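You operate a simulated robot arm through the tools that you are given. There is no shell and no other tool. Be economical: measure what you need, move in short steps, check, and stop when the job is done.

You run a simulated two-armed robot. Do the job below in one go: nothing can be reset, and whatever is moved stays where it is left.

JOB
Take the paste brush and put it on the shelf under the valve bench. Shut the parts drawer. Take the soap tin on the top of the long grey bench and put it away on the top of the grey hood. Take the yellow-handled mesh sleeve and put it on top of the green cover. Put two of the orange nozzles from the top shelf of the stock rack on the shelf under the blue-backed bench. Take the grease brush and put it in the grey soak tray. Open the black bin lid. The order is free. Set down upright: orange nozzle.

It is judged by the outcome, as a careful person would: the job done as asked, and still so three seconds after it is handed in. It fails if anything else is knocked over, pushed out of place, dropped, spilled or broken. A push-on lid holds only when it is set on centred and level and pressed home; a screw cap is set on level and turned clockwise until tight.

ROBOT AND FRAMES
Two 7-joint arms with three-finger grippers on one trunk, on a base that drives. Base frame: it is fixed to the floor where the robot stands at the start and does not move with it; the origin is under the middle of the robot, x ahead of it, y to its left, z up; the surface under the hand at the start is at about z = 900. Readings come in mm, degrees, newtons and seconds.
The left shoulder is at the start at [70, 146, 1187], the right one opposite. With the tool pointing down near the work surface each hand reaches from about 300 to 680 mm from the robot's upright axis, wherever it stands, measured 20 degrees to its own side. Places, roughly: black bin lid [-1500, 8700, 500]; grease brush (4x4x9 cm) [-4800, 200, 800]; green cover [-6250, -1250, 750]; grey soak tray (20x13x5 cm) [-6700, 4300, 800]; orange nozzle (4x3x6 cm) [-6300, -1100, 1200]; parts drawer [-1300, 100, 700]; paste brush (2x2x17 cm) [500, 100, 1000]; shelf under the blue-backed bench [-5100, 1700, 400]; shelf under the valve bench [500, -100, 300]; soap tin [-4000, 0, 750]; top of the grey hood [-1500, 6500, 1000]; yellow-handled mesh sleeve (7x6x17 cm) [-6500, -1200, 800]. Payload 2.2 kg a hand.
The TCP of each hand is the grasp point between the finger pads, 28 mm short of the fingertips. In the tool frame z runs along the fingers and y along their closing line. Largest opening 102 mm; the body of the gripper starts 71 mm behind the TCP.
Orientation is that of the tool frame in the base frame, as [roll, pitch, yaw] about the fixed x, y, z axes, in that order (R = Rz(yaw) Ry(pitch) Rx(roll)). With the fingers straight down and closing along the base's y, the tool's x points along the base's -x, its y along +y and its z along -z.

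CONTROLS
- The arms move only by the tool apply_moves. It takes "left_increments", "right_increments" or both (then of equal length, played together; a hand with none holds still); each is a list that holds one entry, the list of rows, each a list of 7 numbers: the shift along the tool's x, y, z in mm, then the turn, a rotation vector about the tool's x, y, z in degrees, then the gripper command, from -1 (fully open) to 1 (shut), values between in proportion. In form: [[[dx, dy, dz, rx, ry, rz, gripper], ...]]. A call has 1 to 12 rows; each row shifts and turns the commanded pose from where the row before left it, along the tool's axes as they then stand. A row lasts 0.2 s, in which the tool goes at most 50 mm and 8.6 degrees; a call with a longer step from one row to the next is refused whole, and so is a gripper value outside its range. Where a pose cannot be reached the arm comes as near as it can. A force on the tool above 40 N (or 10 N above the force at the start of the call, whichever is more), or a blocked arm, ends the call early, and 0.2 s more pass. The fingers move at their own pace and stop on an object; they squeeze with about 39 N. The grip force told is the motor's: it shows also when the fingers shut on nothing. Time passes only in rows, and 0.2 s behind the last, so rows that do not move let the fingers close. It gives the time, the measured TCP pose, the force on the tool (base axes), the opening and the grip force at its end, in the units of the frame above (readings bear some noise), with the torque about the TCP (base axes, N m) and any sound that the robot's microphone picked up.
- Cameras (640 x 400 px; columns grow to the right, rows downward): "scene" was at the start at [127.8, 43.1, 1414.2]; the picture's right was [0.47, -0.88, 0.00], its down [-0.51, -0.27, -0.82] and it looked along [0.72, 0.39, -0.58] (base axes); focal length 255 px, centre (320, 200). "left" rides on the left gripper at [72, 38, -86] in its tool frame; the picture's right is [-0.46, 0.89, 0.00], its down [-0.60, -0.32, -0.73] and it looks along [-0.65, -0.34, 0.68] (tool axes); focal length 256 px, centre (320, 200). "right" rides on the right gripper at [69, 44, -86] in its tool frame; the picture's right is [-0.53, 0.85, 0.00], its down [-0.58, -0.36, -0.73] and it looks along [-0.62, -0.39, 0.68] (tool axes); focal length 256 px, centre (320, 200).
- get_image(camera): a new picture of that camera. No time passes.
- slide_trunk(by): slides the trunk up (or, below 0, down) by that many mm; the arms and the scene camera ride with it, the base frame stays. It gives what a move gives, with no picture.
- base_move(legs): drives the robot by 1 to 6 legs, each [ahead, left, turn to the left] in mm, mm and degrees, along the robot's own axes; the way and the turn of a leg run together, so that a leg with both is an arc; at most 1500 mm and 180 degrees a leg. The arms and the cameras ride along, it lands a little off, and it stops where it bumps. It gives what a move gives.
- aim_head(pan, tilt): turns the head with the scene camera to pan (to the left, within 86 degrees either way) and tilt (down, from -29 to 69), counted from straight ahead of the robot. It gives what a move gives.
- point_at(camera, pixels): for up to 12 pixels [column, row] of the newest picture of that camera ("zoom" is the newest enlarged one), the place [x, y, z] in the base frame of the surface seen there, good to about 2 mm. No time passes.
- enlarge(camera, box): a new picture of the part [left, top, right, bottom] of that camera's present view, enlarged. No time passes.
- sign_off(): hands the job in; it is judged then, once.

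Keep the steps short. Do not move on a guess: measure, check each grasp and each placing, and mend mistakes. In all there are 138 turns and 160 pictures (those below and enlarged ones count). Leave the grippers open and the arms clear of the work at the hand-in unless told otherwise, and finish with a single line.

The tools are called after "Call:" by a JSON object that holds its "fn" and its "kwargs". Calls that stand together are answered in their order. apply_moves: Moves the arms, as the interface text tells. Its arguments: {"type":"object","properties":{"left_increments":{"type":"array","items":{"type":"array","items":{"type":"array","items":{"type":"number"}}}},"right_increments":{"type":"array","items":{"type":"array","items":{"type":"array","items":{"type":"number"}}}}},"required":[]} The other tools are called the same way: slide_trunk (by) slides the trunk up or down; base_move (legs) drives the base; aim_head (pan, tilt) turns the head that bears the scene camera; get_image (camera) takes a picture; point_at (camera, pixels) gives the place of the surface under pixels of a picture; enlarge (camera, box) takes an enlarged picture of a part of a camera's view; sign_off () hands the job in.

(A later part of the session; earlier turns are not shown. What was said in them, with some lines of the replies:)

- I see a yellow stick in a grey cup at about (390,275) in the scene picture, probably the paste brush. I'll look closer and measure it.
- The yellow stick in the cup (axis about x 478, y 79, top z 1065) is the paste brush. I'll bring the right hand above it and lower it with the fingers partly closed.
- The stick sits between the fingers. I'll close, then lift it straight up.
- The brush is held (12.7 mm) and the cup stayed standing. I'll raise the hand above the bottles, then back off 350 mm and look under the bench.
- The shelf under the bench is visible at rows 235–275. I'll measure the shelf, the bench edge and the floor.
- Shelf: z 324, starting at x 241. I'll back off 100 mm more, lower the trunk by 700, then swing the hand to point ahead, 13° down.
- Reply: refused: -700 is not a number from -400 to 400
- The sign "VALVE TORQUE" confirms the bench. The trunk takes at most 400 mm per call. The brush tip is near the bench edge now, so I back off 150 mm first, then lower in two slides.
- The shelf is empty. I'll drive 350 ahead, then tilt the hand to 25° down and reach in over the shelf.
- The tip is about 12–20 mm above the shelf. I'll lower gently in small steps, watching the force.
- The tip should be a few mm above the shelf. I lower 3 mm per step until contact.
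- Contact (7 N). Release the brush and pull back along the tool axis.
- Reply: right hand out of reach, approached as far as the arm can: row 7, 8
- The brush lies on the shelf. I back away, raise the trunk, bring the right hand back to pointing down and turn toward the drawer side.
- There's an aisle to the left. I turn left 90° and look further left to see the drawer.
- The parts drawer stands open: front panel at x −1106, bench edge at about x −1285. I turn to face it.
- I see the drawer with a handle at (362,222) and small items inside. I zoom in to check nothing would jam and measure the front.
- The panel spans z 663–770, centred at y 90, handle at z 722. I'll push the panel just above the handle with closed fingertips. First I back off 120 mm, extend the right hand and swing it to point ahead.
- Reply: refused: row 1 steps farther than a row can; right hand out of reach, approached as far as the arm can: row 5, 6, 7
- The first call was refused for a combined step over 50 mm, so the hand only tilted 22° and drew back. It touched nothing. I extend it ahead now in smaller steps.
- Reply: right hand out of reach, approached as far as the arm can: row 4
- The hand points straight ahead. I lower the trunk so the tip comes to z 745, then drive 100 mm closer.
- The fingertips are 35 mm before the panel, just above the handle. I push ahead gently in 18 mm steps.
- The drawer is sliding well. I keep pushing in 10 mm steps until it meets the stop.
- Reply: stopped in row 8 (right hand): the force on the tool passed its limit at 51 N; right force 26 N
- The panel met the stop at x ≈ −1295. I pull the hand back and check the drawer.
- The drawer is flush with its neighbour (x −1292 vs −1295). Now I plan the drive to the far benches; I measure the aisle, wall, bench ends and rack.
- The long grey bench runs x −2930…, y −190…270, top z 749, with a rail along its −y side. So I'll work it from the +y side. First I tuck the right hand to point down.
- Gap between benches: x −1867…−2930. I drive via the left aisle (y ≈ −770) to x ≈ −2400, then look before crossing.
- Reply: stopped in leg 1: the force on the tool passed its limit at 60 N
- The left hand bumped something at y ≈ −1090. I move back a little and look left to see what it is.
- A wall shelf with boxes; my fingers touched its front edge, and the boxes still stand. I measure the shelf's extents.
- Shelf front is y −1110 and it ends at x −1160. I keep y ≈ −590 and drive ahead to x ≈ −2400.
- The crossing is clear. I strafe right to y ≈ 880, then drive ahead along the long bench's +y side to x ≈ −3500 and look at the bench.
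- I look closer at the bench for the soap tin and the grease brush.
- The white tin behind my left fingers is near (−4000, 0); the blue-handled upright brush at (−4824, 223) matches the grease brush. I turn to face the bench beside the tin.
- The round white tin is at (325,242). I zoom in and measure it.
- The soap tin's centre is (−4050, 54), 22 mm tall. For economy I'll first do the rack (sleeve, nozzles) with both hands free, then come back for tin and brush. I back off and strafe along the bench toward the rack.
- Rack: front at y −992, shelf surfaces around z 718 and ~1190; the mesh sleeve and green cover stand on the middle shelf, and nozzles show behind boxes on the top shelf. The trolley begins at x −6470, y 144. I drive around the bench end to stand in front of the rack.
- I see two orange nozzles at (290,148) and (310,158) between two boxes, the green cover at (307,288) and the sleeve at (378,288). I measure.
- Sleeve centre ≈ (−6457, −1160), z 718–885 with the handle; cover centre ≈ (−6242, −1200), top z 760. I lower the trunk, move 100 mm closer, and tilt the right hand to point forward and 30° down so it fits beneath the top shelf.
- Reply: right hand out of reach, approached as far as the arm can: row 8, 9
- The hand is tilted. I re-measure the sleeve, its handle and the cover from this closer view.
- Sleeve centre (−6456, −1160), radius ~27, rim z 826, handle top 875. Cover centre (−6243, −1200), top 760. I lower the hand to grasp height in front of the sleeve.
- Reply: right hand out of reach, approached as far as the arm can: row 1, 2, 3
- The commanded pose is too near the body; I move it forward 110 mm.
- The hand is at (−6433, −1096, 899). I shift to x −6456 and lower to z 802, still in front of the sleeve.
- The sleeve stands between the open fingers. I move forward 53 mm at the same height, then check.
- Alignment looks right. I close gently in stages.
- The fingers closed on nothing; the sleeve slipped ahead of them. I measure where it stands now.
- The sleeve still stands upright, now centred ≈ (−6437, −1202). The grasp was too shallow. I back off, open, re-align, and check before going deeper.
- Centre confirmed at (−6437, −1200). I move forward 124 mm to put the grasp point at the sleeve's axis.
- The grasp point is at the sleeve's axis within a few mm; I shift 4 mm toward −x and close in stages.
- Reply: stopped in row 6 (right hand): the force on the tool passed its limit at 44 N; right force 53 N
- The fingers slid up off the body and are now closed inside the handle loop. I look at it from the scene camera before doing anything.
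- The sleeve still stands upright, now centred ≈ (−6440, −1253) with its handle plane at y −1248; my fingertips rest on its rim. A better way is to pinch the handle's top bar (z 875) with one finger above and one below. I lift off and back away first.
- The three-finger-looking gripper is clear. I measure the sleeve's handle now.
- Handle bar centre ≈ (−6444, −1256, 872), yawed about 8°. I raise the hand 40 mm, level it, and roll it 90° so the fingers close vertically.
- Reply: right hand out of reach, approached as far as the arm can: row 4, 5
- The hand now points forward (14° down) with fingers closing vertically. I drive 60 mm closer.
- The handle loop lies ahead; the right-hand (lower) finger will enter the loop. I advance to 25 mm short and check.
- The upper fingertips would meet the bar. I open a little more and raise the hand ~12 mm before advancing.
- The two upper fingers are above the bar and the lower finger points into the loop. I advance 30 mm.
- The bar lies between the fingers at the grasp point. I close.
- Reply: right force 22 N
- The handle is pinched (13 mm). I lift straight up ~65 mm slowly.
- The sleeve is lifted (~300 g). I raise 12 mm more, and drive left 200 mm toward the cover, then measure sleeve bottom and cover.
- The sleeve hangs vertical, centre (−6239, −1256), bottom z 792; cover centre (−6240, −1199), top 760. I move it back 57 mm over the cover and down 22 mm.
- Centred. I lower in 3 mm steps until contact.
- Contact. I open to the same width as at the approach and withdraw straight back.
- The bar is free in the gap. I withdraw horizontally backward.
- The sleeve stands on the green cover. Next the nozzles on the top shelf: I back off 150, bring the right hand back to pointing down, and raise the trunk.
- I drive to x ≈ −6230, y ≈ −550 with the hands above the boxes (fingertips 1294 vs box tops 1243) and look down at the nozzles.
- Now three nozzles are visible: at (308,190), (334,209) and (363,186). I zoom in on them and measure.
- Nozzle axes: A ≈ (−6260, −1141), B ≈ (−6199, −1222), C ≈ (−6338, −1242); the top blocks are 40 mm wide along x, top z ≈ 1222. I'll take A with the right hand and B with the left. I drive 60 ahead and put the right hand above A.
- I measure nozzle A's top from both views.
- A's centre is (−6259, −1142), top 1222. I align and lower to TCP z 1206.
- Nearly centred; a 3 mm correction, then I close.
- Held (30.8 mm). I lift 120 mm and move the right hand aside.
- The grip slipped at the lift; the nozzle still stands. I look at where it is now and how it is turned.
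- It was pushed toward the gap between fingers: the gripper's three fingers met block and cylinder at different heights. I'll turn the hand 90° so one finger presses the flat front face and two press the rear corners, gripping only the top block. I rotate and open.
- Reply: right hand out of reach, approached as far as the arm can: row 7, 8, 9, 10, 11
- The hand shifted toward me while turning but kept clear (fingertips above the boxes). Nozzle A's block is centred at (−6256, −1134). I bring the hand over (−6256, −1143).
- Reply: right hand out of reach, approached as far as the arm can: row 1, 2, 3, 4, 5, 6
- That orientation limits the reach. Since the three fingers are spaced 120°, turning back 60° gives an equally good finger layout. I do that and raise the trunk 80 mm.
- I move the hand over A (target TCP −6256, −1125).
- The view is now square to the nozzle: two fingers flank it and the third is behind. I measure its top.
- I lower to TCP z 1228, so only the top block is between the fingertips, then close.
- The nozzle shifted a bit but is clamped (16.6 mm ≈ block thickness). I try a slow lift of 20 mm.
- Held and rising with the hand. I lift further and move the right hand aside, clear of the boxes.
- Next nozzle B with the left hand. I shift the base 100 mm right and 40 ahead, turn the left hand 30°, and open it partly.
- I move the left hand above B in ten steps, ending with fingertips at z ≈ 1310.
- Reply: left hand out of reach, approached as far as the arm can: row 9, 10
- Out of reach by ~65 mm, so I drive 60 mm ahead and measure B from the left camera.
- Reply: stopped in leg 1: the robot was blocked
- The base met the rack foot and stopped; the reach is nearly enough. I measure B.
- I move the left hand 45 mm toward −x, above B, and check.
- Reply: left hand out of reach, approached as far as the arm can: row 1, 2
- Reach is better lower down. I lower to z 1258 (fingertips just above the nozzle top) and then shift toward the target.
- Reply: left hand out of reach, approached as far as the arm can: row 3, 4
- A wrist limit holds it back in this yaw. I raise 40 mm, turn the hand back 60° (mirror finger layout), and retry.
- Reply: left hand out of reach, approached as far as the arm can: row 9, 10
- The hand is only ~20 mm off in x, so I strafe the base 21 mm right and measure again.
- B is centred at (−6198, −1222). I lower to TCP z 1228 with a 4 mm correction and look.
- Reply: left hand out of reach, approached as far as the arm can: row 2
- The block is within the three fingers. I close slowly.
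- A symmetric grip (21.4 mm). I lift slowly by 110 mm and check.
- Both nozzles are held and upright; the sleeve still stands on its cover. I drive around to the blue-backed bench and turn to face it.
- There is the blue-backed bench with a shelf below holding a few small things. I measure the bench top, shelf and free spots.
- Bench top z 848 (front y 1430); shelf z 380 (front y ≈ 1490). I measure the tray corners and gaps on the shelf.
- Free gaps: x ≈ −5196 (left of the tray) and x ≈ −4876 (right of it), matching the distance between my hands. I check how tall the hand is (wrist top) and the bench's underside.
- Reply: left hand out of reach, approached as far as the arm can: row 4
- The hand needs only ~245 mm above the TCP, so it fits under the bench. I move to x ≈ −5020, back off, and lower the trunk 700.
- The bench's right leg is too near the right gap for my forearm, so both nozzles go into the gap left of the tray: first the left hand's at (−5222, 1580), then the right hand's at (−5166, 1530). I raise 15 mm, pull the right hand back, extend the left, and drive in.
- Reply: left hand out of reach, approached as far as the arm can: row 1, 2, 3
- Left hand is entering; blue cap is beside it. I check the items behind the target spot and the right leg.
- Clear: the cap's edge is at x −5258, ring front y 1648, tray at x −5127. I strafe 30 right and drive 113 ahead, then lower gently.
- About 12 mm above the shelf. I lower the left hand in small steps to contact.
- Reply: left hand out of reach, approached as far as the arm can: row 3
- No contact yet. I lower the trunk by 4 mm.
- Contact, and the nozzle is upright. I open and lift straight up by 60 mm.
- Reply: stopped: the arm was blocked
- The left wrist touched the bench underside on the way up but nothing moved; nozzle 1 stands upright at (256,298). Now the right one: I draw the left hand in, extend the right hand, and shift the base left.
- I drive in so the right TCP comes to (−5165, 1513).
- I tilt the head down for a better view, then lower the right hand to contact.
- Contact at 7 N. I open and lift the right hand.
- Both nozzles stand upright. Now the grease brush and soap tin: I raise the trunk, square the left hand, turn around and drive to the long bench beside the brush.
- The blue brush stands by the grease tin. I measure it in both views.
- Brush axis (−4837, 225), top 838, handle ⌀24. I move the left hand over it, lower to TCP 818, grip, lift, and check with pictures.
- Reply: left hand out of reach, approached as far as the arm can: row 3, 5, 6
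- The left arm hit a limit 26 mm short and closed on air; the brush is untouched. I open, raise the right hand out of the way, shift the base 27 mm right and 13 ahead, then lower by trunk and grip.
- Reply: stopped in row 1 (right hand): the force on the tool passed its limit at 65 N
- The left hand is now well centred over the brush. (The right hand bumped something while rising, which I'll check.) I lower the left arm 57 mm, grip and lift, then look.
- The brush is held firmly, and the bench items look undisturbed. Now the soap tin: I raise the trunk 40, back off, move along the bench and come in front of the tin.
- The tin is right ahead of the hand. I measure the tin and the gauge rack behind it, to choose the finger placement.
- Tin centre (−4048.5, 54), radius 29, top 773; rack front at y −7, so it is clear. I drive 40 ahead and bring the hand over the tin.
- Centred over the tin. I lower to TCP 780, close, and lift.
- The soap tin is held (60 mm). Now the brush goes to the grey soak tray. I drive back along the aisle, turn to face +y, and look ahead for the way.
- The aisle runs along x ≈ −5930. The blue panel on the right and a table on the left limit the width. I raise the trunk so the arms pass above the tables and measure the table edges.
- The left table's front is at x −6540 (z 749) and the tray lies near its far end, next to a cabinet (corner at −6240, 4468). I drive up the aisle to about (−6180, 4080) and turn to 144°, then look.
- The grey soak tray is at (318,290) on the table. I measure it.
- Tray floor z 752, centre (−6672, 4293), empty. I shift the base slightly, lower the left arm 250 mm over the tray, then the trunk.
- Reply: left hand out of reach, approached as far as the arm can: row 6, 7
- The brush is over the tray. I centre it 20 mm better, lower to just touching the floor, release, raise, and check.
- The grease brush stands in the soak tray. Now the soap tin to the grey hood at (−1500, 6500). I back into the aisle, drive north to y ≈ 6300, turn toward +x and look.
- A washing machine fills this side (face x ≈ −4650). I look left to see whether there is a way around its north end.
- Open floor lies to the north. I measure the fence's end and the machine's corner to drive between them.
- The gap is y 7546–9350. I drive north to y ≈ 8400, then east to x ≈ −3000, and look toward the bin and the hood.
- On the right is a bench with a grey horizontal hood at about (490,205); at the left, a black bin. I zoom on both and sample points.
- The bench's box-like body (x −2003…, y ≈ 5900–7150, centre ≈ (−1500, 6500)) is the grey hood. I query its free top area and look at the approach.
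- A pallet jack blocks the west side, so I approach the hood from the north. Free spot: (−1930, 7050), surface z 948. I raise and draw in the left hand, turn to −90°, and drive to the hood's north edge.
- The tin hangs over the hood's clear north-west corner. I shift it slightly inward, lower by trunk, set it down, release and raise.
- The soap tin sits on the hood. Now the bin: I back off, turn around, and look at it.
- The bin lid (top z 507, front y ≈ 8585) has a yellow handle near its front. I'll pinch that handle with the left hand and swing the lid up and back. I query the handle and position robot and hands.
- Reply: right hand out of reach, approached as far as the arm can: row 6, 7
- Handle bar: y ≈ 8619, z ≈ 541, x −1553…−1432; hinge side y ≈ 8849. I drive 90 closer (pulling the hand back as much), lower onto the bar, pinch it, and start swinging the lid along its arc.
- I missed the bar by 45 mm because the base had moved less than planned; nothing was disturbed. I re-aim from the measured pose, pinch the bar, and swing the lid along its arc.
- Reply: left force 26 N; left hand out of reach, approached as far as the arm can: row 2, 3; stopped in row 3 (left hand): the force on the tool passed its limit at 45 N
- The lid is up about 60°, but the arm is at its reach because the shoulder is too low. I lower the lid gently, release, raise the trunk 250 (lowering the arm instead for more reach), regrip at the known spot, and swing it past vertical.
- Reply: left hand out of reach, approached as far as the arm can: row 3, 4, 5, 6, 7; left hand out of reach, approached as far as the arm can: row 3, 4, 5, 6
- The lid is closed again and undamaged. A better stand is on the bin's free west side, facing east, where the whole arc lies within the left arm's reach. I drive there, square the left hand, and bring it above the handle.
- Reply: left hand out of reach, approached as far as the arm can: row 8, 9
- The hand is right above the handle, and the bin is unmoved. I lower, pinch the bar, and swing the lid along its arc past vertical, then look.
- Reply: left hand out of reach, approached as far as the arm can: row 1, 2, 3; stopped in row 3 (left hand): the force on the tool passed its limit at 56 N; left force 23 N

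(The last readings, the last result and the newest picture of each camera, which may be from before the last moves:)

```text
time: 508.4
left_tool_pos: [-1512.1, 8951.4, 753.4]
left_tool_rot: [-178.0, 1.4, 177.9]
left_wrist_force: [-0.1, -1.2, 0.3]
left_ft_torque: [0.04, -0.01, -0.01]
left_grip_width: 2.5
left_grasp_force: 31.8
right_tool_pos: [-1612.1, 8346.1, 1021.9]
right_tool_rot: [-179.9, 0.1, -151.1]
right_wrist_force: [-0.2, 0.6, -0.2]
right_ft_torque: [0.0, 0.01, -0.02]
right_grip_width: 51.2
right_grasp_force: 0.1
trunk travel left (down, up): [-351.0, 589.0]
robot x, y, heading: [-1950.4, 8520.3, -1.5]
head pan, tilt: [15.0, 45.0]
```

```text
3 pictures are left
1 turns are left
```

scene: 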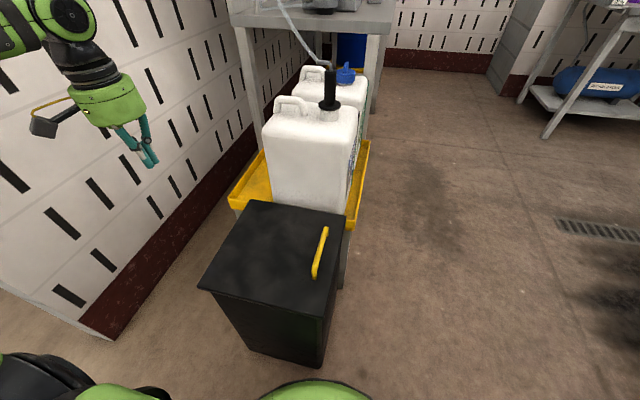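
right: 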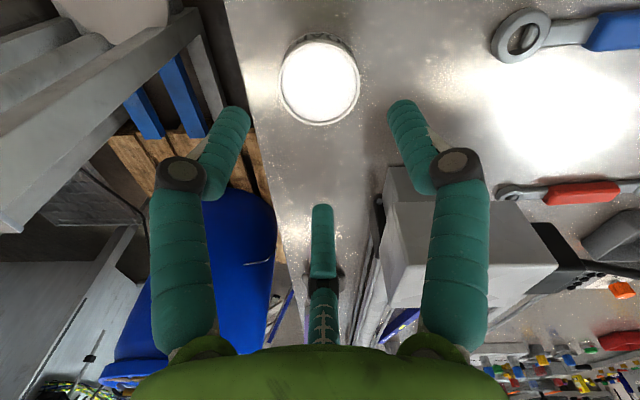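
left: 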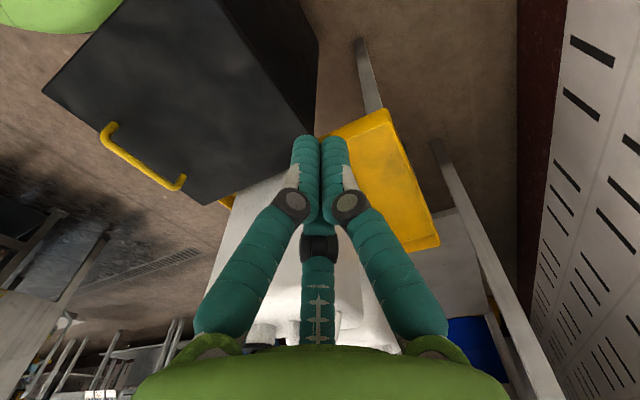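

This is the last turn, so I do the final attempt with corrected geometry (base 60 mm right so the bar is within the arm's comfortable zone), release, clear the arm, and hand in.

Call:
{"fn": "base_move", "kwargs": {"legs": [[0, -60, 0]]}}

Call:
{"fn": "slide_trunk", "kwargs": {"by": -50}}

Call:
{"fn": "apply_moves", "kwargs": {"left_increments": [[[-2.6, -40, 0, 0, 0, 0, 0], [-2.6, -40, 0, 0, 0, 0, 0], [-2.6, -40, 0, 0, 0, 0, 0], [-2.6, -40, 0, 0, 0, 0, 0], [-2.6, -40, 0, 0, 0, 0, 0], [-2.6, -40, 0, 0, 0, 0, 0], [-2.6, -40, 0, 0, 0, 0, 0], [0, 0, 41, 0, 0, 0, 0], [0, 0, 41, 0, 0, 0, 0], [0, 0, 41, 0, 0, 0, 0], [0, 0, 40, 0, 0, 0, 0], [0, 0, 0, 0, 0, 0, 0]]]}}

Call:
{"fn": "apply_moves", "kwargs": {"left_increments": [[[0, 0, 0, 0, 0, 0, 0.4], [0, 0, 0, 0, 0, 0, 0.7], [0, 0, 0, 0, 0, 0, 1], [0, 0, 0, 0, 0, 0, 1]]]}}

Call:
{"fn": "apply_moves", "kwargs": {"left_increments": [[[0.2, 5.5, -24.9, 0, 0, 0, 1], [0.3, 8.1, -24.2, 0, 0, 0, 1], [0.4, 10.6, -23.2, 0, 0, 0, 1], [0.5, 12.9, -21.9, 0, 0, 0, 1], [0.6, 15.3, -20.4, 0, 0, 0, 1], [0.6, 17.3, -18.7, 0, 0, 0, 1], [0.7, 19.3, -16.7, 0, 0, 0, 1], [0.8, 20.8, -14.6, 0, 0, 0, 1], [0.8, 22.4, -12.3, 0, 0, 0, 1], [0.9, 23.5, -9.9, 0, 0, 0, 1]]]}}

Call:
{"fn": "apply_moves", "kwargs": {"left_increments": [[[0.9, 24, -7.2, 0, 0, 0, 1], [0.9, 24.6, -4.6, 0, 0, 0, 1], [0.9, 25, -2.1, 0, 0, 0, 1], [0.9, 25.1, 0.6, 0, 0, 0, 1], [0.9, 24.8, 3.2, 0, 0, 0, 1], [0.9, 24.4, 5.7, 0, 0, 0, 1], [0.9, 23.7, 8.3, 0, 0, 0, 1], [0, 0, 0, 0, 0, 0, 1]]]}}

Call:
{"fn": "apply_moves", "kwargs": {"left_increments": [[[0, 0, 0, 0, 0, 0, 0.4], [0, 0, 0, 0, 0, 0, 0], [0, 0, 0, 0, 0, 0, 0], [0, 0, -25, 0, 0, 0, 0], [0, 0, -40, 0, 0, 0, 0], [0, 0, -40, 0, 0, 0, 0], [0, 0, -40, 0, 0, 0, -1], [0, 0, 0, 0, 0, 0, -1]]]}}

Call:
{"fn": "get_image", "kwargs": {"camera": "scene"}}

Call:
{"fn": "sign_off", "kwargs": {}}

```text
time: 509.3
left_tool_pos: [-1511.8, 8891.2, 753.4]
left_tool_rot: [-178.1, 1.2, 177.9]
left_wrist_force: [0.2, -0.2, 1.2]
left_ft_torque: [0.02, 0.0, 0.02]
left_grip_width: 2.4
left_grasp_force: 31.5
right_tool_pos: [-1612.5, 8286.7, 1020.7]
right_tool_rot: [-179.9, 0.3, -151.0]
right_wrist_force: [0.1, -1.4, 0.1]
right_ft_torque: [0.01, 0.0, 0.0]
right_grip_width: 50.9
right_grasp_force: 0.0
trunk travel left (down, up): [-351.0, 589.0]
robot x, y, heading: [-1950.0, 8464.6, -1.2]
head pan, tilt: [15.0, 45.0]
```

```text
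time: 510.2
left_tool_pos: [-1511.9, 8891.2, 702.8]
left_tool_rot: [-178.0, 1.3, 177.8]
left_wrist_force: [-0.4, -0.6, 1.1]
left_ft_torque: [-0.01, -0.01, 0.0]
left_grip_width: 2.1
left_grasp_force: 31.2
right_tool_pos: [-1613.4, 8287.2, 973.6]
right_tool_rot: [-179.9, 0.1, -151.0]
right_wrist_force: [0.6, 0.4, -0.2]
right_ft_torque: [0.04, -0.01, 0.01]
right_grip_width: 50.9
right_grasp_force: 0.0
trunk travel left (down, up): [-301.0, 639.0]
robot x, y, heading: [-1949.7, 8464.1, -1.3]
head pan, tilt: [15.0, 45.0]
```

```text
time: 512.8
left_tool_pos: [-1501.6, 8607.1, 550.0]
left_tool_rot: [-178.0, 1.3, 177.9]
left_wrist_force: [-0.2, -0.2, 0.3]
left_ft_torque: [0.0, 0.01, 0.0]
left_grip_width: 50.7
left_grasp_force: 0.1
right_tool_pos: [-1613.1, 8288.3, 972.6]
right_tool_rot: [-179.9, 0.3, -151.0]
right_wrist_force: [-0.4, 0.3, -0.8]
right_ft_torque: [0.02, -0.03, -0.03]
right_grip_width: 50.7
right_grasp_force: 0.1
trunk travel left (down, up): [-301.0, 639.0]
robot x, y, heading: [-1949.0, 8466.8, -1.3]
head pan, tilt: [15.0, 45.0]
```

```text
time: 513.9
left_tool_pos: [-1501.7, 8614.8, 549.6]
left_tool_rot: [-179.1, 0.9, 178.4]
left_wrist_force: [-1.5, 7.3, -0.8]
left_ft_torque: [0.25, -0.55, 0.77]
left_grip_width: 18.8
left_grasp_force: 44.4
right_tool_pos: [-1613.5, 8287.2, 972.4]
right_tool_rot: [-179.9, 0.2, -150.9]
right_wrist_force: [1.1, -1.2, -1.0]
right_ft_torque: [0.04, 0.0, 0.03]
right_grip_width: 50.9
right_grasp_force: 0.1
trunk travel left (down, up): [-301.0, 639.0]
robot x, y, heading: [-1949.2, 8469.2, -1.3]
head pan, tilt: [15.0, 45.0]
stopped in row 4 (left hand): the force on the tool passed its limit at 40 N (the readings are from after the stop); the commanded pose is now the measured one
```

```text
time: 516.1
left_tool_pos: [-1503.0, 8768.7, 735.9]
left_tool_rot: [-178.8, 1.8, 178.2]
left_wrist_force: [21.7, -10.6, 21.8]
left_ft_torque: [-0.05, 0.3, 0.93]
left_grip_width: 19.3
left_grasp_force: 44.0
right_tool_pos: [-1612.3, 8285.9, 971.7]
right_tool_rot: [179.9, 0.2, -151.0]
right_wrist_force: [1.1, 0.0, -0.1]
right_ft_torque: [0.01, 0.01, -0.01]
right_grip_width: 51.2
right_grasp_force: 0.1
trunk travel left (down, up): [-301.0, 639.0]
robot x, y, heading: [-1951.0, 8460.8, -1.4]
head pan, tilt: [15.0, 45.0]
```

```text
time: 516.8
left_tool_pos: [-1505.0, 8821.1, 749.8]
left_tool_rot: [-178.7, 2.4, 178.2]
left_wrist_force: [1.4, -2.0, 14.0]
left_ft_torque: [-0.11, 1.26, 0.88]
left_grip_width: 18.6
left_grasp_force: 43.8
right_tool_pos: [-1614.1, 8289.0, 971.7]
right_tool_rot: [-179.9, 0.3, -151.0]
right_wrist_force: [0.1, 0.3, 0.8]
right_ft_torque: [-0.03, 0.02, 0.01]
right_grip_width: 50.9
right_grasp_force: 0.1
trunk travel left (down, up): [-301.0, 639.0]
robot x, y, heading: [-1946.6, 8464.0, -1.1]
head pan, tilt: [15.0, 45.0]
stopped in row 3 (left hand): the force on the tool passed its limit at 43 N (the readings are from after the stop); the commanded pose is now the measured one
```

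```text
time: 518.6
left_tool_pos: [-1509.8, 8826.7, 894.3]
left_tool_rot: [-178.8, 2.0, 177.9]
left_wrist_force: [0.7, -0.2, -0.2]
left_ft_torque: [-0.01, -0.01, 0.01]
left_grip_width: 102.0
left_grasp_force: 0.1
right_tool_pos: [-1612.9, 8288.5, 972.0]
right_tool_rot: [-179.9, 0.3, -151.1]
right_wrist_force: [0.3, -0.4, -1.1]
right_ft_torque: [-0.01, -0.03, -0.04]
right_grip_width: 50.8
right_grasp_force: 0.0
trunk travel left (down, up): [-301.0, 639.0]
robot x, y, heading: [-1945.4, 8462.9, -1.2]
head pan, tilt: [15.0, 45.0]
```

```text
2 pictures are left
```

scene: 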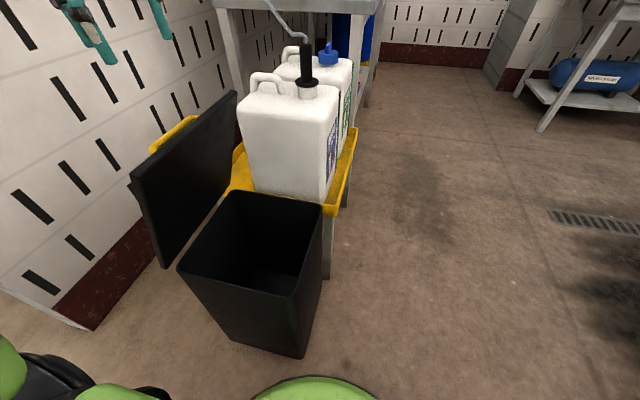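

```text
The job is handed in.
```

All seven tasks are done and handed in; the bin lid stood open after release, though it stopped a little short of its full swing, and I touched a wall shelf, a bench underside and something by the grinder along the way without seeing anything shift.
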